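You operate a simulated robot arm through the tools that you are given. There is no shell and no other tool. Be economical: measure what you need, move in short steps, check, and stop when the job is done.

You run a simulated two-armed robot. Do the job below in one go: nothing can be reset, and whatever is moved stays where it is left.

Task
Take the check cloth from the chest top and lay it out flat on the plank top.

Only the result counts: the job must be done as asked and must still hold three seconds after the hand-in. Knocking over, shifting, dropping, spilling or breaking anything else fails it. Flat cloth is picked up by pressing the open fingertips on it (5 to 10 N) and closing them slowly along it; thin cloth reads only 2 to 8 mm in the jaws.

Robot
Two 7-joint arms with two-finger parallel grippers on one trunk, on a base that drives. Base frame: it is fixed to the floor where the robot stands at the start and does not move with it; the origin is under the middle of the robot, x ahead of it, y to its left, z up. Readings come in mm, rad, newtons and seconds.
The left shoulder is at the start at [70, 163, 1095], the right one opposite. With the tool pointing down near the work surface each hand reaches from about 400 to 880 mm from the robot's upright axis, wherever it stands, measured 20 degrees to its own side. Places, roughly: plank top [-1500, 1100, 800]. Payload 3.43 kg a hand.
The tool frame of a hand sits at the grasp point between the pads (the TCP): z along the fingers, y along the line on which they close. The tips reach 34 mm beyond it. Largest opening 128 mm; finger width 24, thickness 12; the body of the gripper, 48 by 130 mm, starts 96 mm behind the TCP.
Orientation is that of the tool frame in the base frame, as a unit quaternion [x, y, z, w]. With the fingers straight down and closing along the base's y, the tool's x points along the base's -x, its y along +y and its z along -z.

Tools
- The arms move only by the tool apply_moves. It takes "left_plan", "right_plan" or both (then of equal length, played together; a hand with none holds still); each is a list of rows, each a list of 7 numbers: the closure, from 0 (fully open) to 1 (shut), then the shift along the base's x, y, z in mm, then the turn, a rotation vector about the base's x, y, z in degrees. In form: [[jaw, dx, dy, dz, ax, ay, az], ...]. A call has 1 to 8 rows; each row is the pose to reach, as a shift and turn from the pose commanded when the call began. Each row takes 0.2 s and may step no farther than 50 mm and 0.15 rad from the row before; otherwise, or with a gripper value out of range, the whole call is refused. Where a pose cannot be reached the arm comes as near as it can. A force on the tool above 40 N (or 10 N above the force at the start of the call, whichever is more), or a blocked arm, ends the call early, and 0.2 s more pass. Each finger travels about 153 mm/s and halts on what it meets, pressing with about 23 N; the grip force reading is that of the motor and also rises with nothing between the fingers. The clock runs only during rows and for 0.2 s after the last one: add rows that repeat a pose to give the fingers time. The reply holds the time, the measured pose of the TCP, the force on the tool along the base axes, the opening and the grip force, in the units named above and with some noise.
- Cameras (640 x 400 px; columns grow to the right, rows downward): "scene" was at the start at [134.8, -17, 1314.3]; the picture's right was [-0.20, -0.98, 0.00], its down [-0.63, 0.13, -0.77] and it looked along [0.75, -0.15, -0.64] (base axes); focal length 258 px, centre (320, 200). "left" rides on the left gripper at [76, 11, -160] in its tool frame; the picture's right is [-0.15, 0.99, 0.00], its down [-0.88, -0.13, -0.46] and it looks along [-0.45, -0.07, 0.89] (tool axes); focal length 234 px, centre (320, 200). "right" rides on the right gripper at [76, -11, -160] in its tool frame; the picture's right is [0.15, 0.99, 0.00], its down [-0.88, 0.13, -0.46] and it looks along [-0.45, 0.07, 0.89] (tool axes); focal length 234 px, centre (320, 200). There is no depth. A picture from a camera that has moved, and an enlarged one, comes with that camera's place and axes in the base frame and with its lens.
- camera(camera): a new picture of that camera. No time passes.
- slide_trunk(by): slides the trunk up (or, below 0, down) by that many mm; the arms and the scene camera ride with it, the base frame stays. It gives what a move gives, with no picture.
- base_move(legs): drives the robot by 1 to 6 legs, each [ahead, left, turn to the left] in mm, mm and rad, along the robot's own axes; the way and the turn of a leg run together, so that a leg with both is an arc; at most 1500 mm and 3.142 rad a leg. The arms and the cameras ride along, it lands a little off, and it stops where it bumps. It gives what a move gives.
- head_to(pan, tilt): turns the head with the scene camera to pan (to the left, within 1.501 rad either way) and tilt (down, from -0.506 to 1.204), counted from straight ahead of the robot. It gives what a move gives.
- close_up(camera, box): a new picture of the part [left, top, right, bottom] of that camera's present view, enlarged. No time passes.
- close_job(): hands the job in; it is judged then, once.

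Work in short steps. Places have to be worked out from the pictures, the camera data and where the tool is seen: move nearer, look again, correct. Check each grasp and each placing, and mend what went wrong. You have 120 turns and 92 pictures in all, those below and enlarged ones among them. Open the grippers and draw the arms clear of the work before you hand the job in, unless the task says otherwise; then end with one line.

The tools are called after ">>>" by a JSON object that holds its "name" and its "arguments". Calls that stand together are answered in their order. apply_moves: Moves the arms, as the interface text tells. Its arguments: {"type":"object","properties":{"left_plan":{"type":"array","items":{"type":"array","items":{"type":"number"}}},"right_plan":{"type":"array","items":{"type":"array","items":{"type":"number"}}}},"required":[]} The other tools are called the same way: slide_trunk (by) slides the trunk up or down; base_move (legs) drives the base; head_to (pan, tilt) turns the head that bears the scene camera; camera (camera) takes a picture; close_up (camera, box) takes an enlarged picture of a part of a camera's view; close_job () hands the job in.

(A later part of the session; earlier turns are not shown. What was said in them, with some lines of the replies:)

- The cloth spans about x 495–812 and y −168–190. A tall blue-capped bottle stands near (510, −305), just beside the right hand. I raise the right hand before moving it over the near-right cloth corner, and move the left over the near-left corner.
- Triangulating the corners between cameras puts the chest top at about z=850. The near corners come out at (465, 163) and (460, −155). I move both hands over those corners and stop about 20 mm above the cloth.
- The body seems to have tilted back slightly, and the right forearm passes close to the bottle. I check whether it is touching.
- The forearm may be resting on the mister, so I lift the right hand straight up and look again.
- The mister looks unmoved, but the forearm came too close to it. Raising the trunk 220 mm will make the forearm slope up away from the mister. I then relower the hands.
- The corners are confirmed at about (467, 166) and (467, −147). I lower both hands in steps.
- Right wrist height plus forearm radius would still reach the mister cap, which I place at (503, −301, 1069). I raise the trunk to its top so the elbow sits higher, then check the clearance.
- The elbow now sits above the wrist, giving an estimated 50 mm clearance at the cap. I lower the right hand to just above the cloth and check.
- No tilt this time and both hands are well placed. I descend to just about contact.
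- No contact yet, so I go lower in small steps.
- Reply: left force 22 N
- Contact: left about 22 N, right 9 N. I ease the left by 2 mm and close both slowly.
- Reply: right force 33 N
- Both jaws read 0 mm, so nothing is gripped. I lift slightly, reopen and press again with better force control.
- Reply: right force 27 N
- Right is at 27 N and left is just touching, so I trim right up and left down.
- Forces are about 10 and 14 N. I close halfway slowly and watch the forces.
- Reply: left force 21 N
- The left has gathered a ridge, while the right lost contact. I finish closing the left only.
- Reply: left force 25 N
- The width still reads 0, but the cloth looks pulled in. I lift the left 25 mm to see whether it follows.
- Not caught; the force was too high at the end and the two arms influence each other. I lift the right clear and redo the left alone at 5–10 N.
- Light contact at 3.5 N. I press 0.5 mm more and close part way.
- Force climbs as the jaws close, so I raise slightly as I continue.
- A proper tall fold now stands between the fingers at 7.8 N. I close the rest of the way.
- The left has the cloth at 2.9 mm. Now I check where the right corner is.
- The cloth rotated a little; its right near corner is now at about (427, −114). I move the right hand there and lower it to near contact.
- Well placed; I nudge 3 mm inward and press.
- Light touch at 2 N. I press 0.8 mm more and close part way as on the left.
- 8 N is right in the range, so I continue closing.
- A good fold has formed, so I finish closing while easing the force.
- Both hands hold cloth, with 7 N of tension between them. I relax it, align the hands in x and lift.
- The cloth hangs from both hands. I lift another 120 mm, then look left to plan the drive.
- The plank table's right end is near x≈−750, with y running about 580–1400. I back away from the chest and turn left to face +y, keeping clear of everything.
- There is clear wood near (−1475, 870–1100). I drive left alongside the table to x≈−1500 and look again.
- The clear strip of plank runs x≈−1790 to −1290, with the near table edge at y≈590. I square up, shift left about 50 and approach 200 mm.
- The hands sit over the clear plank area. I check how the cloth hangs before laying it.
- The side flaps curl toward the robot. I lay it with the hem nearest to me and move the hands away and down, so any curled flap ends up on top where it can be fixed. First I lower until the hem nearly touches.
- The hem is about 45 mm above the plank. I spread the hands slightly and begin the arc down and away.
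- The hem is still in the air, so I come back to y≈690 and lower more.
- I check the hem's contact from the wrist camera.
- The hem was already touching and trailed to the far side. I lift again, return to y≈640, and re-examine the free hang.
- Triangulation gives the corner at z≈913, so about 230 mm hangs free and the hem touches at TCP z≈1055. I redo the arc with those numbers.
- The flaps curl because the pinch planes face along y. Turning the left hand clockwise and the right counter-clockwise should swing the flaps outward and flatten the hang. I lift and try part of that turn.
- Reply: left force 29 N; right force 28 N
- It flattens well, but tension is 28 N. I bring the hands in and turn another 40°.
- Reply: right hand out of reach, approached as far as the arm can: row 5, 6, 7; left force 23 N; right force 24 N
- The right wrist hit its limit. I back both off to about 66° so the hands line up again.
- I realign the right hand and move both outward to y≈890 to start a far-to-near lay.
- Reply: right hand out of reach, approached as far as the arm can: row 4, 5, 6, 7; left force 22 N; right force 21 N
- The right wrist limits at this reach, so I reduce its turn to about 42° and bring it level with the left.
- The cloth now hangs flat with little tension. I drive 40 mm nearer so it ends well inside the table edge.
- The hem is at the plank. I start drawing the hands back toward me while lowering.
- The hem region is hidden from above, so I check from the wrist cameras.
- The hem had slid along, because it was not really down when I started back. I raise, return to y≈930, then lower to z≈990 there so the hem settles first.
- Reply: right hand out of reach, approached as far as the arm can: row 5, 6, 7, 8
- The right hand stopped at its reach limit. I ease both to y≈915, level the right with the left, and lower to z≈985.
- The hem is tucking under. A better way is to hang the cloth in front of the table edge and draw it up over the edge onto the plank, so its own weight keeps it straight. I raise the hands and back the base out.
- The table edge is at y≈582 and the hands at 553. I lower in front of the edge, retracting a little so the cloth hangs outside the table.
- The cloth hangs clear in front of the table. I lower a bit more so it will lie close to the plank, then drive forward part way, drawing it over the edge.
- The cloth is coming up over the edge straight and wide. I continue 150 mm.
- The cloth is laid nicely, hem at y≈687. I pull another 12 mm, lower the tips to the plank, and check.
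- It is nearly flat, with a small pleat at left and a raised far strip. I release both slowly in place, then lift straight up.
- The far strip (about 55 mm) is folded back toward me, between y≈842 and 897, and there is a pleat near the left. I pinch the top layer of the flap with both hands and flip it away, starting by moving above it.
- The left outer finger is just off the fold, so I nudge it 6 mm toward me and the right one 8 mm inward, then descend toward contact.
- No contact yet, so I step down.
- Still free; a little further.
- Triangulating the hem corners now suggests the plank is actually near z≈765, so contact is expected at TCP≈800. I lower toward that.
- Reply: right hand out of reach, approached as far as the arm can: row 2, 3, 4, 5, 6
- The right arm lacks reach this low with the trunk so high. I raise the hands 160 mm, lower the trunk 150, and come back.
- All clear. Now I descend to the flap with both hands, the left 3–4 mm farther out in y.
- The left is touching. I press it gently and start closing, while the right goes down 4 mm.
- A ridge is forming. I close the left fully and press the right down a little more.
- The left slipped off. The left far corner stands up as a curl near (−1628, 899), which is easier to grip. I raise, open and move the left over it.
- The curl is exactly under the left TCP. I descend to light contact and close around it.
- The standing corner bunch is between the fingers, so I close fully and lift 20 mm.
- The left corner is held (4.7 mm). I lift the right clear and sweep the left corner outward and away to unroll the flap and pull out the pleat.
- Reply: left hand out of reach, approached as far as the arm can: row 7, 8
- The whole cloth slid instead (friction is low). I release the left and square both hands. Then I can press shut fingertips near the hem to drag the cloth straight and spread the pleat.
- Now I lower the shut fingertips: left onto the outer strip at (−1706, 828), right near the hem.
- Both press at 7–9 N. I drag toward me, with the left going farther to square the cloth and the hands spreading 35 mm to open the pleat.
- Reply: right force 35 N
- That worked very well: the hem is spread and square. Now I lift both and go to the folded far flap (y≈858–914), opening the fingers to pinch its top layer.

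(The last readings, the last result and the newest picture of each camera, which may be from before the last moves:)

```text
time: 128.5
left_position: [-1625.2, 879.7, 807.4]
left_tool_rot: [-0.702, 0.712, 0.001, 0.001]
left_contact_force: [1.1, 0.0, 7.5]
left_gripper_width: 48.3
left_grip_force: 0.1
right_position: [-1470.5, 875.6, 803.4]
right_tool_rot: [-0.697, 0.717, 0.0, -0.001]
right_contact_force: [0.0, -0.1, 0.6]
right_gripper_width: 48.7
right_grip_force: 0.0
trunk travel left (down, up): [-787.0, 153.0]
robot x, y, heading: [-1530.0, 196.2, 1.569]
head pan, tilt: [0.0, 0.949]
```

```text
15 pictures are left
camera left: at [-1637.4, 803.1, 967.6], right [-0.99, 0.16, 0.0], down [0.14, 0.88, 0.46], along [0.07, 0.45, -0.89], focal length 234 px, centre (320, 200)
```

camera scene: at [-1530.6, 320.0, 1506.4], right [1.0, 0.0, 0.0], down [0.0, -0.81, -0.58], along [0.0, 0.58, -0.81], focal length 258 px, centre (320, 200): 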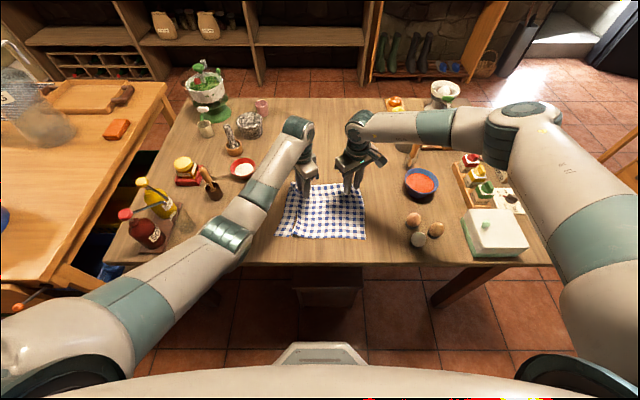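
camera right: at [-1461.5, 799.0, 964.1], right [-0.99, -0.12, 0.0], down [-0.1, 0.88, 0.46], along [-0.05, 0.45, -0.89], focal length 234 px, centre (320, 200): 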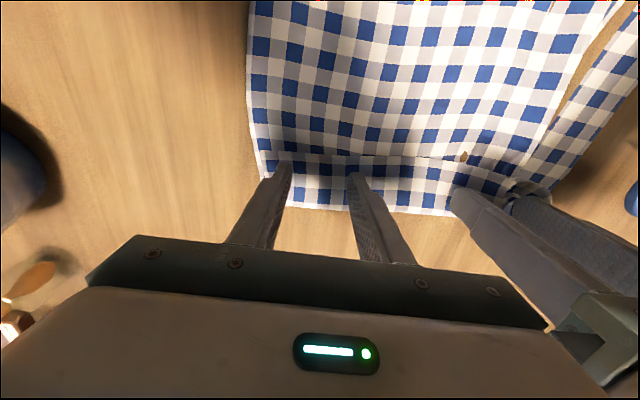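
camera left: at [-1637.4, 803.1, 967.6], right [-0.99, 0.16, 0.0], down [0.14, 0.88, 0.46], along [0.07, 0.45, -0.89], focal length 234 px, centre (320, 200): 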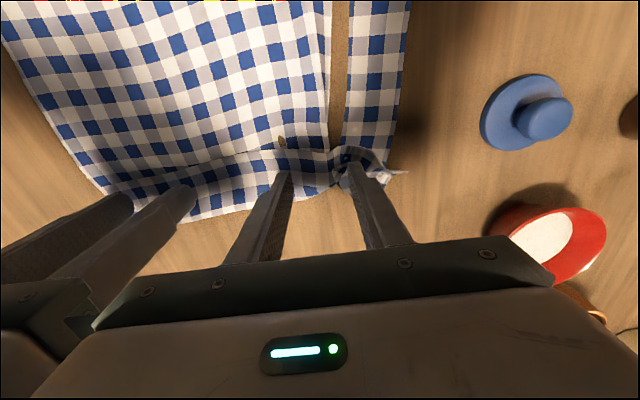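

The right is well placed on the flap; the left outer finger is on the knot. I lift the left a little and press the right down.

>>> {"name": "apply_moves", "arguments": {"left_plan": [[0.62, 0, 0, 15, 0, 0, 0], [0.62, 0, 0, 25, 0, 0, 0], [0.62, 0, 0, 25, 0, 0, 0], [0.62, 0, 0, 25, 0, 0, 0], [0.62, 0, 0, 25, 0, 0, 0]], "right_plan": [[0.62, 0, 0, -3, 0, 0, 0], [0.62, 0, 0, -5, 0, 0, 0], [0.62, 0, 0, -6, 0, 0, 0], [0.62, 0, 0, -7, 0, 0, 0], [0.62, 0, 0, -7, 0, 0, 0]]}}

```text
time: 129.7
left_position: [-1624.8, 879.8, 830.8]
left_tool_rot: [-0.703, 0.711, 0.0, 0.0]
left_contact_force: [0.4, 0.4, -0.5]
left_gripper_width: 48.5
left_grip_force: 0.0
right_position: [-1469.2, 875.6, 798.0]
right_tool_rot: [-0.697, 0.717, 0.0, 0.0]
right_contact_force: [0.3, 0.5, 0.3]
right_gripper_width: 48.5
right_grip_force: 0.0
trunk travel left (down, up): [-787.0, 153.0]
robot x, y, heading: [-1530.7, 196.8, 1.576]
head pan, tilt: [0.0, 0.949]
```

>>> {"name": "apply_moves", "arguments": {"right_plan": [[0.62, 0, 0, -1, 0, 0, 0], [0.62, 0, 0, -1.8, 0, 0, 0], [0.62, 0, 0, -2.6, 0, 0, 0], [0.62, 0, 0, -2.6, 0, 0, 0]]}}

```text
time: 130.7
left_position: [-1626.2, 878.5, 831.6]
left_tool_rot: [-0.702, 0.712, 0.001, 0.001]
left_contact_force: [-0.1, 0.5, -0.1]
left_gripper_width: 48.6
left_grip_force: 0.2
right_position: [-1469.1, 877.8, 796.9]
right_tool_rot: [-0.697, 0.717, 0.0, -0.001]
right_contact_force: [0.8, -2.0, 8.7]
right_gripper_width: 48.6
right_grip_force: 0.4
trunk travel left (down, up): [-787.0, 153.0]
robot x, y, heading: [-1529.1, 194.9, 1.57]
head pan, tilt: [0.0, 0.949]
```

8.7 N, so I close part way.

>>> {"name": "apply_moves", "arguments": {"right_plan": [[0.65, 0, 0, 0.1, 0, 0, 0], [0.68, 0, 0, 0.2, 0, 0, 0], [0.71, 0, 0, 0.3, 0, 0, 0], [0.74, 0, 0, 0.4, 0, 0, 0], [0.77, 0, 0, 0.6, 0, 0, 0], [0.8, 0, 0, 0.8, 0, 0, 0], [0.83, 0, 0, 1.0, 0, 0, 0]]}}

>>> {"name": "close_up", "arguments": {"camera": "right", "box": [220, 100, 440, 260]}}

```text
time: 132.3
left_position: [-1625.1, 879.4, 830.7]
left_tool_rot: [-0.702, 0.712, 0.0, 0.0]
left_contact_force: [-0.1, 0.9, 0.7]
left_gripper_width: 48.6
left_grip_force: 0.1
right_position: [-1468.9, 876.9, 798.1]
right_tool_rot: [-0.696, 0.718, 0.0, 0.001]
right_contact_force: [0.5, 0.2, -0.3]
right_gripper_width: 21.7
right_grip_force: 0.0
trunk travel left (down, up): [-787.0, 153.0]
robot x, y, heading: [-1528.5, 197.7, 1.576]
head pan, tilt: [0.0, 0.949]
```

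```text
2.50 times, centred on (330, 180) of right
camera zoom: at [-1460.3, 799.3, 957.4], right [-0.99, -0.12, 0.0], down [-0.1, 0.88, 0.46], along [-0.05, 0.45, -0.89], focal length 585 px, centre (295, 250)
```

zoom: 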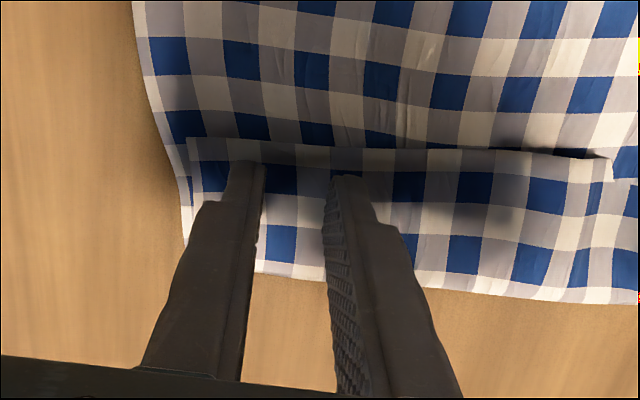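

It lost contact. I reopen, press to about 10 N and close holding z.

>>> {"name": "apply_moves", "arguments": {"right_plan": [[0.83, 0, 0, 2, 0, 0, 0], [0.62, 0, 0, 2, 0, 0, 0], [0.62, 0, 0, 0, 0, 0, 0], [0.62, 0, 0, -1.2, 0, 0, 0], [0.65, 0, 0, -1.2, 0, 0, 0], [0.68, 0, 0, -1.2, 0, 0, 0], [0.71, 0, 0, -1.2, 0, 0, 0], [0.73, 0, 0, -1.1, 0, 0, 0]]}}

```text
time: 134.1
left_position: [-1625.4, 879.4, 831.6]
left_tool_rot: [-0.703, 0.711, 0.0, 0.0]
left_contact_force: [0.5, -0.7, 0.2]
left_gripper_width: 48.4
left_grip_force: 0.0
right_position: [-1470.1, 878.6, 796.2]
right_tool_rot: [-0.697, 0.717, 0.0, 0.0]
right_contact_force: [0.0, -0.8, 2.3]
right_gripper_width: 34.3
right_grip_force: 0.1
trunk travel left (down, up): [-787.0, 153.0]
robot x, y, heading: [-1530.3, 194.4, 1.577]
head pan, tilt: [0.0, 0.949]
```

Only 2.3 N, so I reopen and go a bit deeper.

>>> {"name": "apply_moves", "arguments": {"right_plan": [[0.73, 0, 0, 2, 0, 0, 0], [0.6, 0, 0, 2, 0, 0, 0], [0.6, 0, 0, -0.5, 0, 0, 0], [0.6, 0, 0, -1.5, 0, 0, 0], [0.63, 0, 0, -1.6, 0, 0, 0], [0.66, 0, 0, -1.6, 0, 0, 0], [0.69, 0, 0, -1.6, 0, 0, 0], [0.72, 0, 0, -1.6, 0, 0, 0]]}}

```text
time: 135.9
left_position: [-1625.5, 878.8, 831.8]
left_tool_rot: [-0.702, 0.712, 0.001, 0.001]
left_contact_force: [0.9, 1.1, 0.3]
left_gripper_width: 48.8
left_grip_force: 0.1
right_position: [-1469.3, 877.3, 797.2]
right_tool_rot: [-0.696, 0.718, 0.001, 0.0]
right_contact_force: [-0.3, 0.6, 9.6]
right_gripper_width: 35.0
right_grip_force: 0.0
trunk travel left (down, up): [-787.0, 153.0]
robot x, y, heading: [-1528.9, 196.1, 1.574]
head pan, tilt: [0.0, 0.949]
```

9.6 N, good. I continue closing, with only a small rise.

>>> {"name": "apply_moves", "arguments": {"right_plan": [[0.75, 0, 0, 0.1, 0, 0, 0], [0.78, 0, 0, 0.1, 0, 0, 0], [0.81, 0, 0, 0.2, 0, 0, 0], [0.84, 0, 0, 0.2, 0, 0, 0], [0.87, 0, 0, 0.3, 0, 0, 0], [0.9, 0, 0, 0.4, 0, 0, 0], [1.0, 0, 0, 0.5, 0, 0, 0], [1.0, 0, 0, 0.5, 0, 0, 0]]}}

>>> {"name": "close_up", "arguments": {"camera": "right", "box": [220, 100, 440, 260]}}

```text
time: 137.7
left_position: [-1624.6, 878.2, 832.1]
left_tool_rot: [-0.702, 0.712, 0.0, 0.001]
left_contact_force: [0.1, -0.7, 0.2]
left_gripper_width: 48.5
left_grip_force: 0.1
right_position: [-1468.9, 875.9, 795.8]
right_tool_rot: [-0.696, 0.718, 0.0, 0.001]
right_contact_force: [0.2, -1.0, 12.3]
right_gripper_width: 2.4
right_grip_force: 22.8
trunk travel left (down, up): [-787.0, 153.0]
robot x, y, heading: [-1529.5, 196.3, 1.574]
head pan, tilt: [0.0, 0.949]
```

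```text
2.50 times, centred on (330, 180) of right
camera zoom: at [-1460.0, 799.3, 956.3], right [-0.99, -0.12, 0.0], down [-0.1, 0.88, 0.46], along [-0.05, 0.45, -0.89], focal length 585 px, centre (295, 250)
```

zoom: 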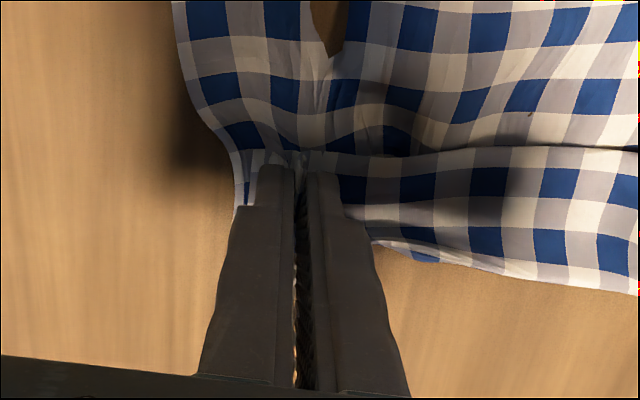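

The right has gripped the flap (2.4 mm). To hold the main sheet, I shut the left and press it on the cloth at about (−1622, 815).

>>> {"name": "apply_moves", "arguments": {"left_plan": [[0.8, 3, -30, 5, 0, 0, 0], [1.0, 3, -64, 5, 0, 0, 0], [1.0, 3, -64, -15, 0, 0, 0], [1.0, 3, -64, -30, 0, 0, 0], [1.0, 3, -64, -34, 0, 0, 0], [1.0, 3, -64, -36.5, 0, 0, 0], [1.0, 3, -64, -36.5, 0, 0, 0]]}}

```text
time: 139.3
left_position: [-1624.1, 814.0, 794.7]
left_tool_rot: [-0.702, 0.712, 0.001, 0.001]
left_contact_force: [-0.6, 0.2, 5.6]
left_gripper_width: 0.1
left_grip_force: 22.7
right_position: [-1468.9, 877.0, 796.0]
right_tool_rot: [-0.696, 0.718, 0.0, 0.0]
right_contact_force: [0.8, -0.4, 8.4]
right_gripper_width: 2.5
right_grip_force: 22.5
trunk travel left (down, up): [-787.0, 153.0]
robot x, y, heading: [-1524.8, 197.1, 1.577]
head pan, tilt: [0.0, 0.949]
```

The left anchors at 5.6 N; I press 1.5 mm more, then lift the flap with the right and swing it away in +y.

>>> {"name": "apply_moves", "arguments": {"left_plan": [[1.0, 0, 0, -1.5, 0, 0, 0], [1.0, 0, 0, -1.8, 0, 0, 0], [1.0, 0, 0, -1.8, 0, 0, 0], [1.0, 0, 0, -1.8, 0, 0, 0], [1.0, 0, 0, -1.8, 0, 0, 0], [1.0, 0, 0, -1.8, 0, 0, 0], [1.0, 0, 0, -1.8, 0, 0, 0], [1.0, 0, 0, -1.8, 0, 0, 0]], "right_plan": [[1.0, 0, 0, 8, 0, 0, 0], [1.0, 0, 0, 20, 0, 0, 0], [1.0, 0, 12, 28, 0, 0, 0], [1.0, 0, 28, 30, 0, 0, 0], [1.0, 0, 44, 28, 0, 0, 0], [1.0, 0, 58, 20, 0, 0, 0], [1.0, 0, 70, 10, 0, 0, 0], [1.0, 0, 76, 4, 0, 0, 0]]}}

>>> {"name": "close_up", "arguments": {"camera": "scene", "box": [230, 150, 400, 260]}}

```text
time: 141.1
left_position: [-1624.5, 813.9, 796.1]
left_tool_rot: [-0.702, 0.712, 0.002, 0.002]
left_contact_force: [0.3, 2.0, 32.9]
left_gripper_width: 0.1
left_grip_force: 22.7
right_position: [-1469.3, 950.8, 800.2]
right_tool_rot: [-0.698, 0.716, 0.002, 0.0]
right_contact_force: [-2.9, -3.5, 0.2]
right_gripper_width: 2.9
right_grip_force: 22.7
trunk travel left (down, up): [-787.0, 153.0]
robot x, y, heading: [-1531.4, 195.8, 1.572]
head pan, tilt: [0.0, 0.949]
```

```text
3.64 times, centred on (315, 205) of scene
camera zoom: at [-1530.6, 315.9, 1506.8], right [1.0, 0.0, 0.0], down [0.0, -0.81, -0.58], along [0.0, 0.58, -0.81], focal length 940 px, centre (338, 182)
```

zoom: 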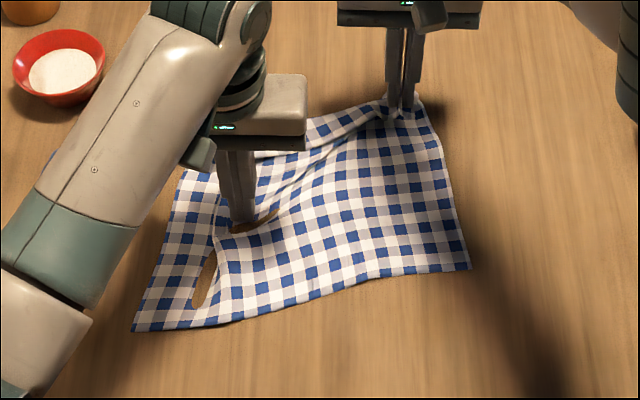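

The flap's right end has come over to the far side. I lower and open the right slowly to spread it, then lift both clear and look.

>>> {"name": "apply_moves", "arguments": {"left_plan": [[1.0, 0, 0, 0, 0, 0, 0], [1.0, 0, 0, 0, 0, 0, 0], [1.0, 0, 0, 0, 0, 0, 0], [1.0, 0, 0, 0, 0, 0, 0], [1.0, 0, 0, 3, 0, 0, 0], [1.0, 0, 0, 30, 0, 0, 0], [1.0, 0, -20, 60, 0, 0, 0], [1.0, -20, -40, 80, 0, 0, 0]], "right_plan": [[1.0, 0, 4, -3, 0, 0, 0], [0.95, 0, 4, -4, 0, 0, 0], [0.88, 0, 4, -4, 0, 0, 0], [0.8, 0, 4, -4, 0, 0, 0], [0.74, 0, 4, -3, 0, 0, 0], [0.74, 0, 4, 20, 0, 0, 0], [0.74, 0, 4, 50, 0, 0, 0], [0.74, 0, 4, 75, 0, 0, 0]]}}

>>> {"name": "close_up", "arguments": {"camera": "scene", "box": [230, 150, 400, 260]}}

```text
time: 142.9
left_position: [-1648.0, 775.3, 870.5]
left_tool_rot: [-0.702, 0.712, -0.001, 0.0]
left_contact_force: [0.4, 0.8, -0.1]
left_gripper_width: 0.3
left_grip_force: 23.6
right_position: [-1472.8, 957.2, 875.8]
right_tool_rot: [-0.697, 0.717, -0.001, 0.001]
right_contact_force: [-1.0, 0.5, -0.7]
right_gripper_width: 33.2
right_grip_force: 0.1
trunk travel left (down, up): [-787.0, 153.0]
robot x, y, heading: [-1532.4, 193.2, 1.578]
head pan, tilt: [0.0, 0.949]
```

```text
3.64 times, centred on (315, 205) of scene
camera zoom: at [-1533.9, 320.2, 1506.1], right [1.0, 0.0, 0.0], down [0.01, -0.81, -0.58], along [0.0, 0.58, -0.81], focal length 940 px, centre (338, 182)
```

zoom: 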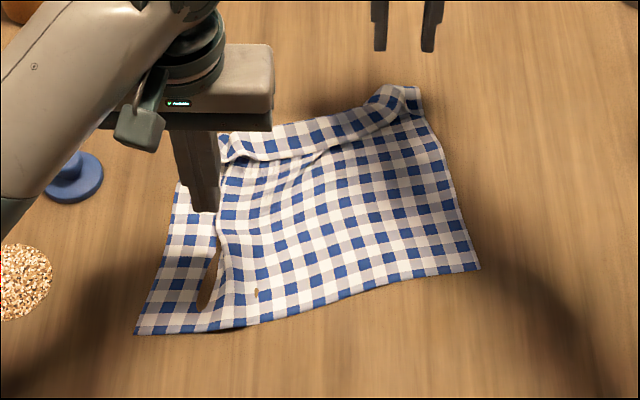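

The pinch took both layers. Instead I'll scrape the flap over: right hand opened wide and turned 20° to match the flap, tips just touching the main sheet, pushing the flap's free edge outward while the left anchors the sheet near the hem.

>>> {"name": "apply_moves", "arguments": {"left_plan": [[1.0, 4, -18, 0, 0, 0, 0], [1.0, 8, -37, -20, 0, 0, 0], [1.0, 8, -37, -45, 0, 0, 0], [1.0, 8, -37, -65, 0, 0, 0], [1.0, 8, -37, -72, 0, 0, 0], [1.0, 8, -37, -75, 0, 0, 0], [1.0, 8, -37, -77, 0, 0, 0]], "right_plan": [[0.6, -20, -25, 0, 0, 0, 7], [0.4, -42, -52, 0, 0, 0, 14], [0.2, -64, -78, 0, 0, 0, 20], [0.0, -64, -78, -25, 0, 0, 20], [0.0, -64, -78, -55, 0, 0, 20], [0.0, -64, -78, -72, 0, 0, 20], [0.0, -64, -78, -76, 0, 0, 20]]}}

>>> {"name": "close_up", "arguments": {"camera": "scene", "box": [230, 150, 400, 260]}}

```text
time: 144.5
left_position: [-1637.8, 739.3, 798.1]
left_tool_rot: [-0.703, 0.712, 0.001, -0.001]
left_contact_force: [-0.2, 0.9, -0.6]
left_gripper_width: 0.0
left_grip_force: 22.9
right_position: [-1533.4, 879.0, 797.2]
right_tool_rot: [0.81, -0.586, 0.0, 0.001]
right_contact_force: [0.0, 0.6, 0.5]
right_gripper_width: 127.6
right_grip_force: 0.1
trunk travel left (down, up): [-787.0, 153.0]
robot x, y, heading: [-1529.7, 196.3, 1.572]
head pan, tilt: [0.0, 0.949]
```

```text
3.64 times, centred on (315, 205) of scene
camera zoom: at [-1530.5, 320.3, 1506.3], right [1.0, 0.0, 0.0], down [0.0, -0.81, -0.58], along [0.0, 0.58, -0.81], focal length 940 px, centre (338, 182)
```

zoom: 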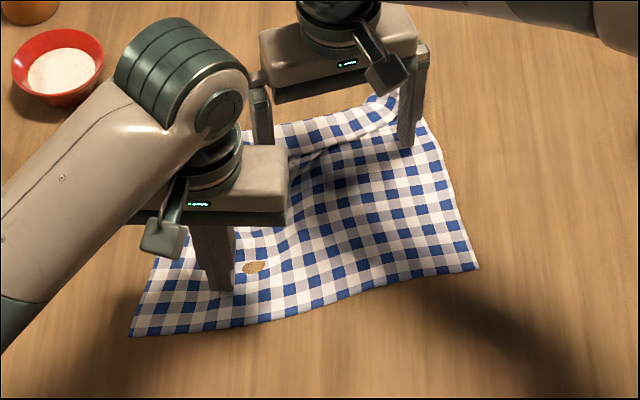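

I press the left firmly, the right lightly, and sweep the right outward across the flap.

>>> {"name": "apply_moves", "arguments": {"left_plan": [[1.0, 0, 0, -2.5, 0, 0, 0], [1.0, 0, 0, -4, 0, 0, 0], [1.0, 0, 0, -4, 0, 0, 0], [1.0, 0, 0, -4, 0, 0, 0], [1.0, 0, 0, -4, 0, 0, 0], [1.0, 0, 0, -4, 0, 0, 0], [1.0, 0, 0, -4, 0, 0, 0], [1.0, 0, 0, -4, 0, 0, 0]], "right_plan": [[0.0, 0, 0, -0.5, 0, 0, 0], [0.0, 0, 0, -1.2, 0, 0, 0], [0.0, -6, 16, -1.2, 0, 0, 0], [0.0, -13, 33, -1.2, 0, 0, 0], [0.0, -20, 50, -1.2, 0, 0, 0], [0.0, -27, 67, -1.2, 0, 0, 0], [0.0, -33, 84, -1.0, 0, 0, 0], [0.0, -40, 100, -0.5, 0, 0, 0]]}}

>>> {"name": "close_up", "arguments": {"camera": "scene", "box": [230, 130, 400, 250]}}

```text
time: 146.3
left_position: [-1636.3, 738.3, 794.5]
left_tool_rot: [-0.702, 0.712, 0.002, 0.002]
left_contact_force: [-6.4, 6.0, 35.4]
left_gripper_width: 0.1
left_grip_force: 23.1
right_position: [-1556.1, 939.6, 818.0]
right_tool_rot: [0.811, -0.586, -0.002, 0.0]
right_contact_force: [1.0, -0.1, -0.4]
right_gripper_width: 128.0
right_grip_force: 0.1
right hand out of reach, approached as far as the arm can: row 6, 7, 8
trunk travel left (down, up): [-787.0, 153.0]
robot x, y, heading: [-1531.8, 191.9, 1.576]
head pan, tilt: [0.0, 0.949]
```

```text
3.33 times, centred on (315, 190) of scene
camera zoom: at [-1529.2, 317.3, 1506.8], right [1.0, 0.0, 0.0], down [0.0, -0.81, -0.58], along [0.0, 0.58, -0.81], focal length 861 px, centre (337, 233)
```

zoom: 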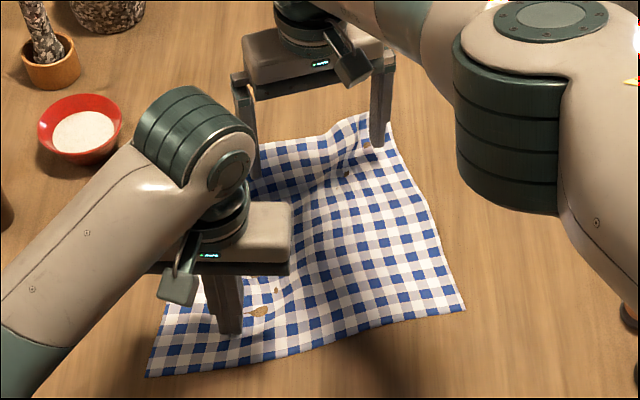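

The flap seems to have been pushed open. I lift both hands clear to see.

>>> {"name": "apply_moves", "arguments": {"left_plan": [[1.0, 0, 0, 5, 0, 0, 0], [1.0, 0, 0, 35, 0, 0, 0], [1.0, -20, -15, 70, 0, 0, 0], [1.0, -55, -30, 95, 0, 0, 0], [1.0, -95, -40, 110, 0, 0, 0]], "right_plan": [[0.0, 0, 0, 25, 0, 0, 0], [0.0, 0, 0, 60, 0, 0, 0], [0.0, 30, 0, 85, 0, 0, 0], [0.2, 70, 0, 85, 0, 0, 0], [0.4, 110, 0, 85, 0, 0, 0]]}}

>>> {"name": "close_up", "arguments": {"camera": "scene", "box": [230, 130, 400, 250]}}

```text
time: 147.5
left_position: [-1729.6, 693.8, 903.8]
left_tool_rot: [-0.702, 0.713, -0.001, 0.0]
left_contact_force: [0.4, -1.0, 0.0]
left_gripper_width: 0.0
left_grip_force: 23.2
right_position: [-1444.8, 940.6, 901.9]
right_tool_rot: [0.811, -0.586, 0.0, -0.001]
right_contact_force: [0.4, -1.1, -0.1]
right_gripper_width: 76.8
right_grip_force: 0.0
trunk travel left (down, up): [-787.0, 153.0]
robot x, y, heading: [-1532.6, 197.7, 1.574]
head pan, tilt: [0.0, 0.949]
```

```text
3.33 times, centred on (315, 190) of scene
camera zoom: at [-1530.4, 318.5, 1506.4], right [1.0, 0.0, 0.0], down [0.0, -0.81, -0.58], along [0.0, 0.58, -0.81], focal length 861 px, centre (337, 233)
```

zoom: 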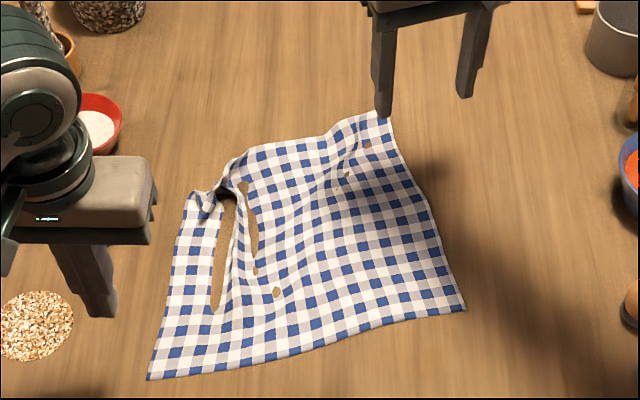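

The flap is fully unfolded. What remains is a tuck at the far-left corner. I'll press fingertips near both far corners and spread them, after driving 25 mm nearer for reach.

>>> {"name": "base_move", "arguments": {"legs": [[25, 0, 0]]}}

>>> {"name": "apply_moves", "arguments": {"left_plan": [[1.0, 15, 42, 0, 0, 0, 0], [1.0, 30, 84, 0, 0, 0, 0], [1.0, 45, 126, -20, 0, 0, 0], [1.0, 52, 166, -45, 0, 0, 0], [1.0, 52, 166, -75, 0, 0, 0], [1.0, 52, 166, -98, 0, 0, 0], [1.0, 52, 166, -104, 0, 0, 0]], "right_plan": [[0.6, -12, 0, 0, 0, 0, -7], [0.8, -25, -2, 0, 0, 0, -14], [1.0, -37, -4, 0, 0, 0, -20], [1.0, -37, -4, -30, 0, 0, -20], [1.0, -37, -4, -65, 0, 0, -20], [1.0, -37, -4, -92, 0, 0, -20], [1.0, -37, -4, -102, 0, 0, -20]]}}

>>> {"name": "close_up", "arguments": {"camera": "scene", "box": [230, 130, 400, 250]}}

```text
time: 148.3
left_position: [-1732.3, 717.4, 905.6]
left_tool_rot: [-0.702, 0.712, 0.001, 0.001]
left_contact_force: [0.4, 0.1, -0.1]
left_gripper_width: 0.1
left_grip_force: 22.7
right_position: [-1445.3, 963.8, 904.2]
right_tool_rot: [0.811, -0.585, -0.001, -0.001]
right_contact_force: [0.0, -0.9, 0.5]
right_gripper_width: 76.5
right_grip_force: 0.0
trunk travel left (down, up): [-787.0, 153.0]
robot x, y, heading: [-1530.2, 219.8, 1.578]
head pan, tilt: [0.0, 0.949]
```

```text
time: 149.9
left_position: [-1680.3, 885.5, 800.9]
left_tool_rot: [-0.702, 0.712, 0.0, 0.0]
left_contact_force: [0.5, -0.3, -0.1]
left_gripper_width: 0.0
left_grip_force: 23.4
right_position: [-1480.0, 963.5, 797.0]
right_tool_rot: [-0.697, 0.717, 0.0, 0.0]
right_contact_force: [-0.4, 0.3, 0.5]
right_gripper_width: 0.1
right_grip_force: 23.0
trunk travel left (down, up): [-787.0, 153.0]
robot x, y, heading: [-1533.9, 221.9, 1.57]
head pan, tilt: [0.0, 0.949]
```

```text
3.33 times, centred on (315, 190) of scene
camera zoom: at [-1530.6, 344.7, 1506.3], right [1.0, 0.0, 0.0], down [0.0, -0.81, -0.58], along [0.0, 0.58, -0.81], focal length 861 px, centre (337, 233)
```

zoom: 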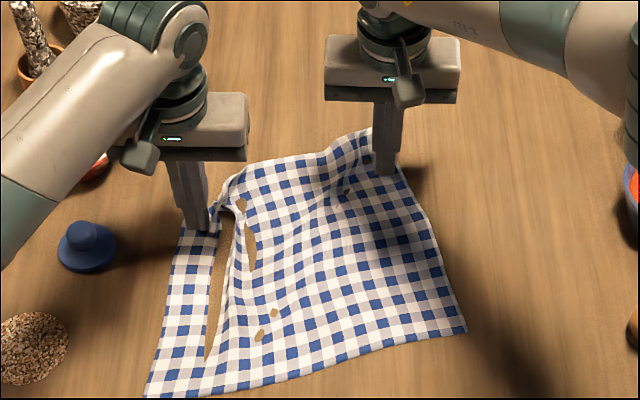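

The fingertips sit on both far corners. I lower them to a firm press.

>>> {"name": "apply_moves", "arguments": {"left_plan": [[1.0, 0, 0, -2, 0, 0, 0], [1.0, 0, 0, -4, 0, 0, 0], [1.0, 0, 0, -5.5, 0, 0, 0], [1.0, 0, 0, -6, 0, 0, 0], [1.0, 0, 0, -6, 0, 0, 0]], "right_plan": [[1.0, 0, 0, -1, 0, 0, 0], [1.0, 0, 0, -2, 0, 0, 0], [1.0, 0, 0, -2.5, 0, 0, 0], [1.0, 0, 0, -3, 0, 0, 0], [1.0, 0, 0, -3, 0, 0, 0]]}}

```text
time: 151.1
left_position: [-1679.3, 884.5, 796.9]
left_tool_rot: [-0.702, 0.712, 0.001, 0.001]
left_contact_force: [-2.6, 0.6, 13.8]
left_gripper_width: 0.2
left_grip_force: 22.7
right_position: [-1482.3, 961.3, 797.0]
right_tool_rot: [-0.696, 0.718, 0.001, 0.001]
right_contact_force: [-0.3, -0.1, -0.4]
right_gripper_width: 0.1
right_grip_force: 23.4
trunk travel left (down, up): [-787.0, 153.0]
robot x, y, heading: [-1529.1, 219.7, 1.574]
head pan, tilt: [0.0, 0.949]
```

The left presses at 14 N. I push the right down another 3 mm, then spread both outward.

>>> {"name": "apply_moves", "arguments": {"left_plan": [[1.0, 0, 0, 0, 0, 0, 0], [1.0, 0, 0, 0, 0, 0, 0], [1.0, -3, 5, 0, 0, 0, 0], [1.0, -6, 10, 0, 0, 0, 0], [1.0, -9, 15, 0, 0, 0, 0], [1.0, -12, 20, 0, 0, 0, 0], [1.0, -15, 25, 0, 0, 0, 0], [1.0, -15, 25, 0, 0, 0, 0]], "right_plan": [[1.0, 0, 0, -2, 0, 0, 0], [1.0, 0, 0, -3.5, 0, 0, 0], [1.0, 14, -1, -3.5, 0, 0, 0], [1.0, 28, -3, -3.5, 0, 0, 0], [1.0, 42, -5, -3.5, 0, 0, 0], [1.0, 56, -7, -3.5, 0, 0, 0], [1.0, 68, -8, -3.5, 0, 0, 0], [1.0, 78, -8, -3.5, 0, 0, 0]]}}

>>> {"name": "close_up", "arguments": {"camera": "scene", "box": [230, 130, 400, 250]}}

```text
time: 152.9
left_position: [-1692.6, 909.0, 796.9]
left_tool_rot: [-0.701, 0.713, 0.002, 0.003]
left_contact_force: [3.8, 0.0, 7.5]
left_gripper_width: 0.1
left_grip_force: 23.4
right_position: [-1406.7, 952.0, 795.5]
right_tool_rot: [-0.697, 0.717, 0.002, 0.001]
right_contact_force: [-11.4, -0.3, 20.3]
right_gripper_width: 0.0
right_grip_force: 22.8
trunk travel left (down, up): [-787.0, 153.0]
robot x, y, heading: [-1533.8, 221.7, 1.573]
head pan, tilt: [0.0, 0.949]
```

```text
3.33 times, centred on (315, 190) of scene
camera zoom: at [-1531.7, 340.7, 1506.7], right [1.0, 0.0, 0.0], down [0.0, -0.81, -0.58], along [0.0, 0.58, -0.81], focal length 861 px, centre (337, 233)
```

zoom: 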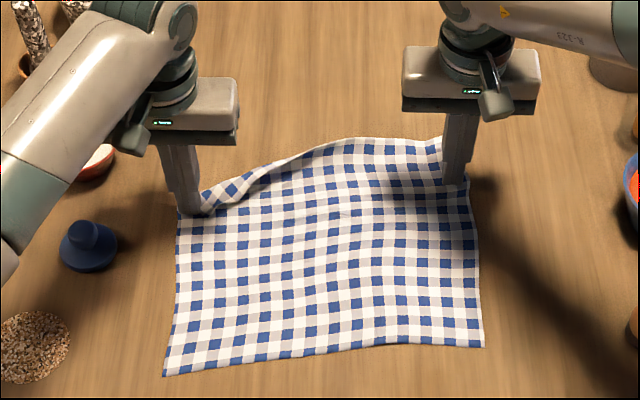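

Nearly perfect; only a small curl at the far-left edge remains. I lift both and look.

>>> {"name": "apply_moves", "arguments": {"left_plan": [[1.0, 0, 0, 5, 0, 0, 0], [1.0, 0, 0, 35, 0, 0, 0], [1.0, -15, -40, 60, 0, 0, 0], [1.0, -30, -85, 70, 0, 0, 0]], "right_plan": [[1.0, 0, 0, 5, 0, 0, 0], [1.0, 0, 0, 35, 0, 0, 0], [1.0, 20, 0, 60, 0, 0, 0], [1.0, 50, 0, 70, 0, 0, 0]]}}

>>> {"name": "close_up", "arguments": {"camera": "scene", "box": [250, 140, 390, 240]}}

```text
time: 153.9
left_position: [-1723.0, 824.5, 864.9]
left_tool_rot: [-0.702, 0.712, 0.001, 0.0]
left_contact_force: [-0.1, -0.2, 0.1]
left_gripper_width: 0.0
left_grip_force: 23.1
right_position: [-1351.9, 952.9, 863.8]
right_tool_rot: [-0.697, 0.717, 0.001, -0.001]
right_contact_force: [0.2, 0.3, -0.3]
right_gripper_width: 0.0
right_grip_force: 22.7
trunk travel left (down, up): [-787.0, 153.0]
robot x, y, heading: [-1530.7, 224.2, 1.573]
head pan, tilt: [0.0, 0.949]
```

```text
4.00 times, centred on (320, 190) of scene
camera zoom: at [-1529.6, 343.3, 1506.4], right [1.0, 0.0, 0.0], down [0.0, -0.81, -0.58], along [0.0, 0.58, -0.81], focal length 1034 px, centre (320, 240)
```

zoom: 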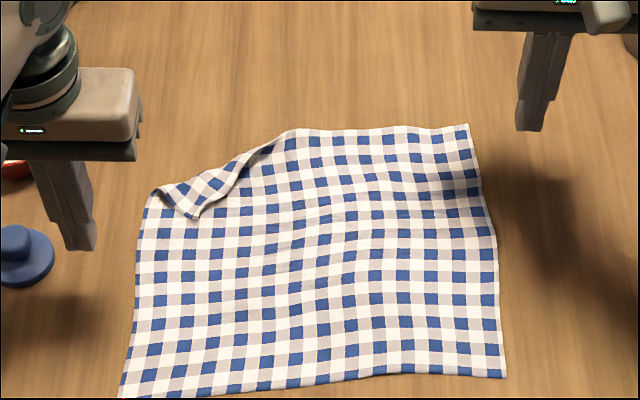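

Only the far-left corner is folded over, with its tip at about (−1638, 904). I scrape it out the same way, the left sweeping from (−1624, 880) toward (−x, +y) while the right anchors the sheet.

>>> {"name": "apply_moves", "arguments": {"left_plan": [[1.0, 35, 20, 0, 0, 0, 0], [1.0, 70, 38, 0, 0, 0, 0], [1.0, 99, 55, 0, 0, 0, 0], [1.0, 99, 55, -30, 0, 0, 0], [1.0, 99, 55, -55, 0, 0, 0], [1.0, 99, 55, -65, 0, 0, 0], [1.0, 99, 55, -67, 0, 0, 0]], "right_plan": [[1.0, -34, -30, 0, 0, 0, 0], [1.0, -68, -60, 0, 0, 0, 0], [1.0, -100, -90, 0, 0, 0, 0], [1.0, -118, -103, -30, 0, 0, 0], [1.0, -118, -103, -55, 0, 0, 0], [1.0, -118, -103, -65, 0, 0, 0], [1.0, -118, -103, -68, 0, 0, 0]]}}

>>> {"name": "close_up", "arguments": {"camera": "scene", "box": [250, 140, 390, 240]}}

```text
time: 155.5
left_position: [-1624.9, 879.2, 796.0]
left_tool_rot: [-0.703, 0.712, 0.0, 0.002]
left_contact_force: [-0.3, -0.4, -0.4]
left_gripper_width: 0.0
left_grip_force: 22.9
right_position: [-1470.6, 852.6, 796.0]
right_tool_rot: [-0.696, 0.718, 0.0, 0.0]
right_contact_force: [-0.3, 1.3, 5.5]
right_gripper_width: 0.2
right_grip_force: 22.6
trunk travel left (down, up): [-787.0, 153.0]
robot x, y, heading: [-1527.8, 221.5, 1.57]
head pan, tilt: [0.0, 0.949]
```

```text
4.00 times, centred on (320, 190) of scene
camera zoom: at [-1530.6, 343.7, 1506.5], right [1.0, 0.0, 0.0], down [0.0, -0.81, -0.58], along [0.0, 0.58, -0.81], focal length 1034 px, centre (320, 240)
```

zoom: 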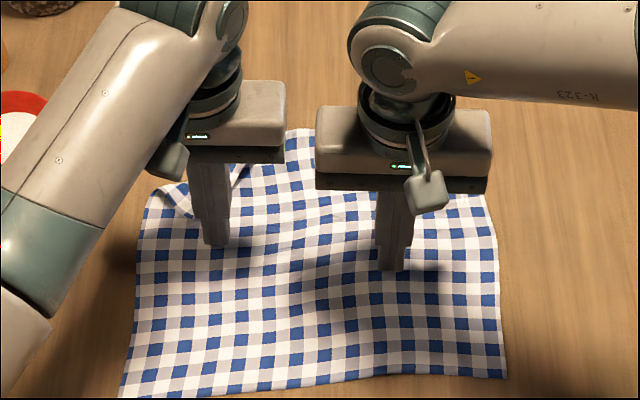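

Positioned just inside the corner tip. I press lightly and sweep outward, raising a little at the end.

>>> {"name": "apply_moves", "arguments": {"left_plan": [[1.0, 0, 0, -1, 0, 0, 0], [1.0, 0, 0, -1.8, 0, 0, 0], [1.0, -10, 18, -1.8, 0, 0, 0], [1.0, -21, 36, -1.8, 0, 0, 0], [1.0, -31, 54, -1.8, 0, 0, 0], [1.0, -42, 72, -1.8, 0, 0, 0], [1.0, -52, 90, -1.6, 0, 0, 0], [1.0, -62, 107, -1.2, 0, 0, 0]], "right_plan": [[1.0, 0, 0, -1, 0, 0, 0], [1.0, 0, 0, -1.5, 0, 0, 0], [1.0, 0, 0, -1.5, 0, 0, 0], [1.0, 0, 0, -1.5, 0, 0, 0], [1.0, 0, 0, -1.5, 0, 0, 0], [1.0, 0, 0, -1.5, 0, 0, 0], [1.0, 0, 0, -1.5, 0, 0, 0], [1.0, 0, 0, -1.5, 0, 0, 0]]}}

>>> {"name": "close_up", "arguments": {"camera": "scene", "box": [250, 140, 390, 240]}}

```text
time: 157.3
left_position: [-1685.3, 985.9, 796.4]
left_tool_rot: [-0.702, 0.712, 0.0, 0.001]
left_contact_force: [0.5, -1.1, 0.2]
left_gripper_width: 0.0
left_grip_force: 23.3
right_position: [-1472.5, 849.9, 796.3]
right_tool_rot: [-0.697, 0.717, 0.002, 0.0]
right_contact_force: [-2.6, 6.2, 29.2]
right_gripper_width: 0.2
right_grip_force: 23.0
trunk travel left (down, up): [-787.0, 153.0]
robot x, y, heading: [-1529.3, 227.9, 1.574]
head pan, tilt: [0.0, 0.949]
```

```text
4.00 times, centred on (320, 190) of scene
camera zoom: at [-1531.1, 341.9, 1506.6], right [1.0, 0.0, 0.0], down [0.0, -0.81, -0.58], along [0.0, 0.58, -0.81], focal length 1034 px, centre (320, 240)
```

zoom: 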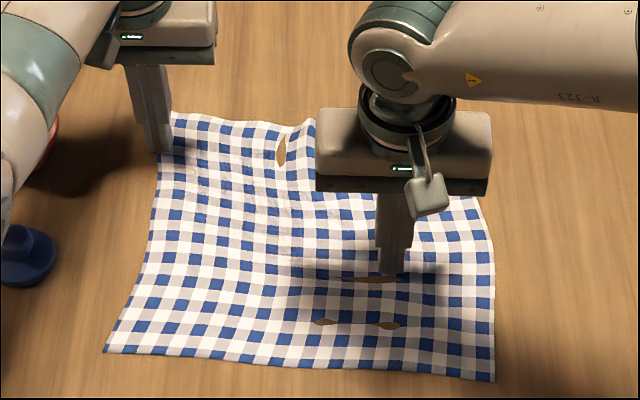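

The corner is unfolded. I lift both hands straight up and clear, opening them, and check.

>>> {"name": "apply_moves", "arguments": {"left_plan": [[1.0, 0, 0, 10, 0, 0, 0], [1.0, 0, 0, 45, 0, 0, 0], [1.0, 0, -10, 90, 0, 0, 0], [1.0, -20, -30, 130, 0, 0, 0], [0.7, -40, -60, 160, 0, 0, 0], [0.4, -60, -100, 180, 0, 0, 0]], "right_plan": [[1.0, 0, 0, 10, 0, 0, 0], [1.0, 0, 0, 45, 0, 0, 0], [1.0, 0, 0, 90, 0, 0, 0], [1.0, 30, 0, 130, 0, 0, 0], [0.7, 65, 0, 160, 0, 0, 0], [0.4, 100, 0, 180, 0, 0, 0]]}}

>>> {"name": "close_up", "arguments": {"camera": "scene", "box": [230, 130, 410, 250]}}

```text
time: 158.7
left_position: [-1745.7, 888.5, 973.2]
left_tool_rot: [-0.701, 0.713, -0.001, 0.0]
left_contact_force: [0.2, -0.7, 0.3]
left_gripper_width: 76.9
left_grip_force: 0.2
right_position: [-1373.1, 845.8, 976.8]
right_tool_rot: [-0.697, 0.717, 0.001, 0.0]
right_contact_force: [-0.5, -0.5, -0.2]
right_gripper_width: 76.8
right_grip_force: 0.0
trunk travel left (down, up): [-787.0, 153.0]
robot x, y, heading: [-1530.3, 219.8, 1.579]
head pan, tilt: [0.0, 0.949]
```

```text
3.33 times, centred on (320, 190) of scene
camera zoom: at [-1531.0, 342.3, 1506.4], right [1.0, 0.0, 0.0], down [0.0, -0.81, -0.58], along [0.0, 0.58, -0.81], focal length 861 px, centre (320, 233)
```

zoom: 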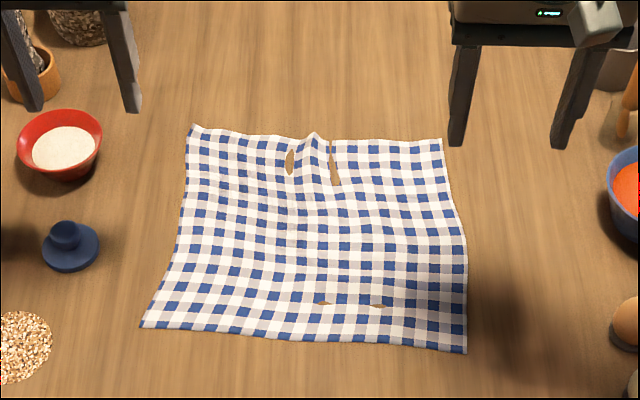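

Nearly flat; one small ridge remains at the middle of the far edge. I do one last gentle spread of the far corners to take it out.

>>> {"name": "apply_moves", "arguments": {"left_plan": [[0.7, 28, 32, -15, 0, 0, 0], [1.0, 57, 64, -35, 0, 0, 0], [1.0, 86, 96, -50, 0, 0, 0], [1.0, 86, 96, -95, 0, 0, 0], [1.0, 86, 96, -135, 0, 0, 0], [1.0, 86, 96, -160, 0, 0, 0], [1.0, 86, 96, -173, 0, 0, 0], [1.0, 86, 96, -176, 0, 0, 0]], "right_plan": [[0.7, -14, 40, -15, 0, 0, 0], [1.0, -28, 80, -35, 0, 0, 0], [1.0, -42, 119, -50, 0, 0, 0], [1.0, -42, 119, -95, 0, 0, 0], [1.0, -42, 119, -135, 0, 0, 0], [1.0, -42, 119, -160, 0, 0, 0], [1.0, -42, 119, -173, 0, 0, 0], [1.0, -42, 119, -179, 0, 0, 0]]}}

```text
time: 160.5
left_position: [-1659.4, 983.2, 801.5]
left_tool_rot: [-0.703, 0.712, 0.001, 0.0]
left_contact_force: [0.1, 0.1, 1.3]
left_gripper_width: 0.2
left_grip_force: 23.1
right_position: [-1414.1, 969.3, 797.1]
right_tool_rot: [-0.696, 0.718, 0.0, -0.001]
right_contact_force: [0.7, 0.4, 0.6]
right_gripper_width: 0.0
right_grip_force: 23.5
trunk travel left (down, up): [-787.0, 153.0]
robot x, y, heading: [-1531.6, 222.9, 1.574]
head pan, tilt: [0.0, 0.949]
```

>>> {"name": "apply_moves", "arguments": {"left_plan": [[1.0, 0, 0, -3, 0, 0, 0], [1.0, 0, 0, -5, 0, 0, 0], [1.0, 0, 0, -6, 0, 0, 0], [1.0, 0, 0, -6, 0, 0, 0]], "right_plan": [[1.0, 0, 0, -1, 0, 0, 0], [1.0, 0, 0, -2, 0, 0, 0], [1.0, 0, 0, -2.8, 0, 0, 0], [1.0, 0, 0, -2.8, 0, 0, 0]]}}

```text
time: 161.5
left_position: [-1658.1, 980.5, 796.4]
left_tool_rot: [-0.702, 0.712, 0.001, 0.001]
left_contact_force: [0.3, 0.5, 0.8]
left_gripper_width: 0.1
left_grip_force: 22.8
right_position: [-1416.0, 969.3, 794.1]
right_tool_rot: [-0.697, 0.717, 0.001, 0.001]
right_contact_force: [3.5, -1.2, 20.7]
right_gripper_width: 0.1
right_grip_force: 23.2
trunk travel left (down, up): [-787.0, 153.0]
robot x, y, heading: [-1531.6, 221.0, 1.574]
head pan, tilt: [0.0, 0.949]
```

The right presses at 21 N and the left is barely on. I ease the right, press the left, and spread about 12 mm each.

>>> {"name": "apply_moves", "arguments": {"left_plan": [[1.0, 0, 0, -1.5, 0, 0, 0], [1.0, 0, 0, -2.5, 0, 0, 0], [1.0, -3, 0, -2.5, 0, 0, 0], [1.0, -6, 1, -2.5, 0, 0, 0], [1.0, -9, 2, -2.5, 0, 0, 0], [1.0, -12, 2, -2.5, 0, 0, 0], [1.0, -12, 2, -2.5, 0, 0, 0]], "right_plan": [[1.0, 0, 0, 0.8, 0, 0, 0], [1.0, 0, 0, 0.8, 0, 0, 0], [1.0, 3, 0, 0.8, 0, 0, 0], [1.0, 6, 1, 0.8, 0, 0, 0], [1.0, 9, 2, 0.8, 0, 0, 0], [1.0, 12, 2, 0.8, 0, 0, 0], [1.0, 12, 2, 0.8, 0, 0, 0]]}}

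>>> {"name": "close_up", "arguments": {"camera": "scene", "box": [230, 130, 410, 250]}}

```text
time: 163.1
left_position: [-1671.8, 983.7, 795.3]
left_tool_rot: [-0.702, 0.713, 0.002, 0.002]
left_contact_force: [9.3, -3.4, 24.1]
left_gripper_width: 0.1
left_grip_force: 22.6
right_position: [-1402.3, 968.8, 796.4]
right_tool_rot: [-0.697, 0.717, 0.001, 0.0]
right_contact_force: [-7.4, -0.2, 13.7]
right_gripper_width: 0.0
right_grip_force: 22.9
trunk travel left (down, up): [-787.0, 153.0]
robot x, y, heading: [-1534.5, 216.7, 1.573]
head pan, tilt: [0.0, 0.949]
```

```text
3.33 times, centred on (320, 190) of scene
camera zoom: at [-1529.9, 338.4, 1506.9], right [1.0, 0.0, 0.0], down [0.0, -0.81, -0.59], along [0.0, 0.59, -0.81], focal length 861 px, centre (320, 233)
```

zoom: 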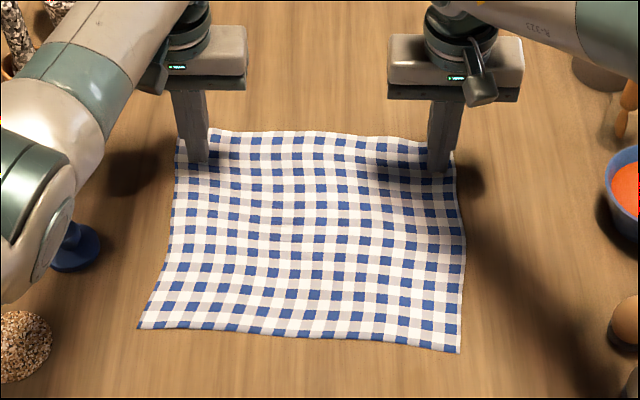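

The cloth is flat. I lift straight up, open the grippers, and back the base away.

>>> {"name": "apply_moves", "arguments": {"left_plan": [[1.0, 0, 0, 10, 0, 0, 0], [1.0, 0, 0, 45, 0, 0, 0], [1.0, 0, 0, 90, 0, 0, 0], [1.0, 0, 0, 135, 0, 0, 0], [0.6, 0, 0, 180, 0, 0, 0], [0.2, 0, 0, 225, 0, 0, 0], [0.0, 0, 0, 260, 0, 0, 0]], "right_plan": [[1.0, 0, 0, 10, 0, 0, 0], [1.0, 0, 0, 45, 0, 0, 0], [1.0, 0, 0, 90, 0, 0, 0], [1.0, 0, 0, 135, 0, 0, 0], [0.6, 0, 0, 180, 0, 0, 0], [0.2, 0, 0, 225, 0, 0, 0], [0.0, 0, 0, 260, 0, 0, 0]]}}

>>> {"name": "base_move", "arguments": {"legs": [[-350, 0, 0]]}}

>>> {"name": "camera", "arguments": {"camera": "scene"}}

```text
time: 164.7
left_position: [-1673.1, 984.3, 1049.1]
left_tool_rot: [-0.702, 0.712, -0.001, 0.0]
left_contact_force: [0.7, -0.5, 0.9]
left_gripper_width: 128.2
left_grip_force: 0.1
right_position: [-1404.4, 970.1, 1052.4]
right_tool_rot: [-0.696, 0.718, 0.0, 0.0]
right_contact_force: [0.8, -0.3, 0.4]
right_gripper_width: 128.3
right_grip_force: 0.2
trunk travel left (down, up): [-787.0, 153.0]
robot x, y, heading: [-1534.4, 220.2, 1.573]
head pan, tilt: [0.0, 0.949]
```

```text
time: 167.0
left_position: [-1677.0, 638.1, 1048.6]
left_tool_rot: [-0.705, 0.709, 0.0, -0.001]
left_contact_force: [-0.7, -0.6, -0.6]
left_gripper_width: 127.9
left_grip_force: 0.0
right_position: [-1408.5, 626.2, 1050.0]
right_tool_rot: [-0.699, 0.715, 0.0, -0.001]
right_contact_force: [-0.4, 0.6, -0.5]
right_gripper_width: 128.1
right_grip_force: 0.0
trunk travel left (down, up): [-787.0, 153.0]
robot x, y, heading: [-1528.8, -126.9, 1.584]
head pan, tilt: [0.0, 0.949]
```

```text
0 pictures are left
camera scene: at [-1528.8, -1.9, 1506.2], right [1.0, 0.01, 0.0], down [0.01, -0.81, -0.58], along [-0.01, 0.58, -0.81], focal length 258 px, centre (320, 200)
```

scene: 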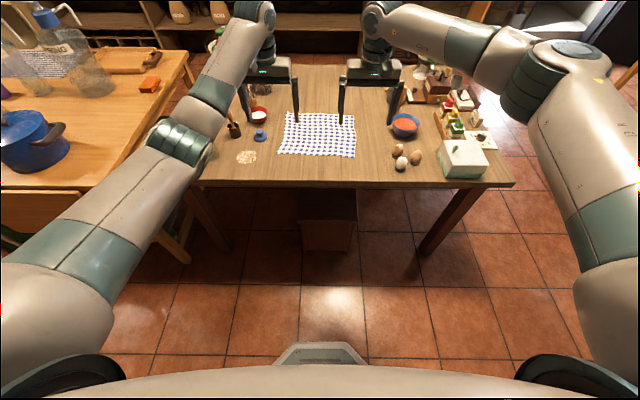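

The cloth lies flat on the plank, everything else on the table is in place, and the arms are clear. I hand in.

>>> {"name": "close_job", "arguments": {}}

```text
The job is handed in.
```

The check cloth is laid out flat on the plank top, with both grippers open and the arms drawn clear; I saw nothing else moved, though the right forearm may have brushed the mister bottle by the chest early on (it looked unmoved after).
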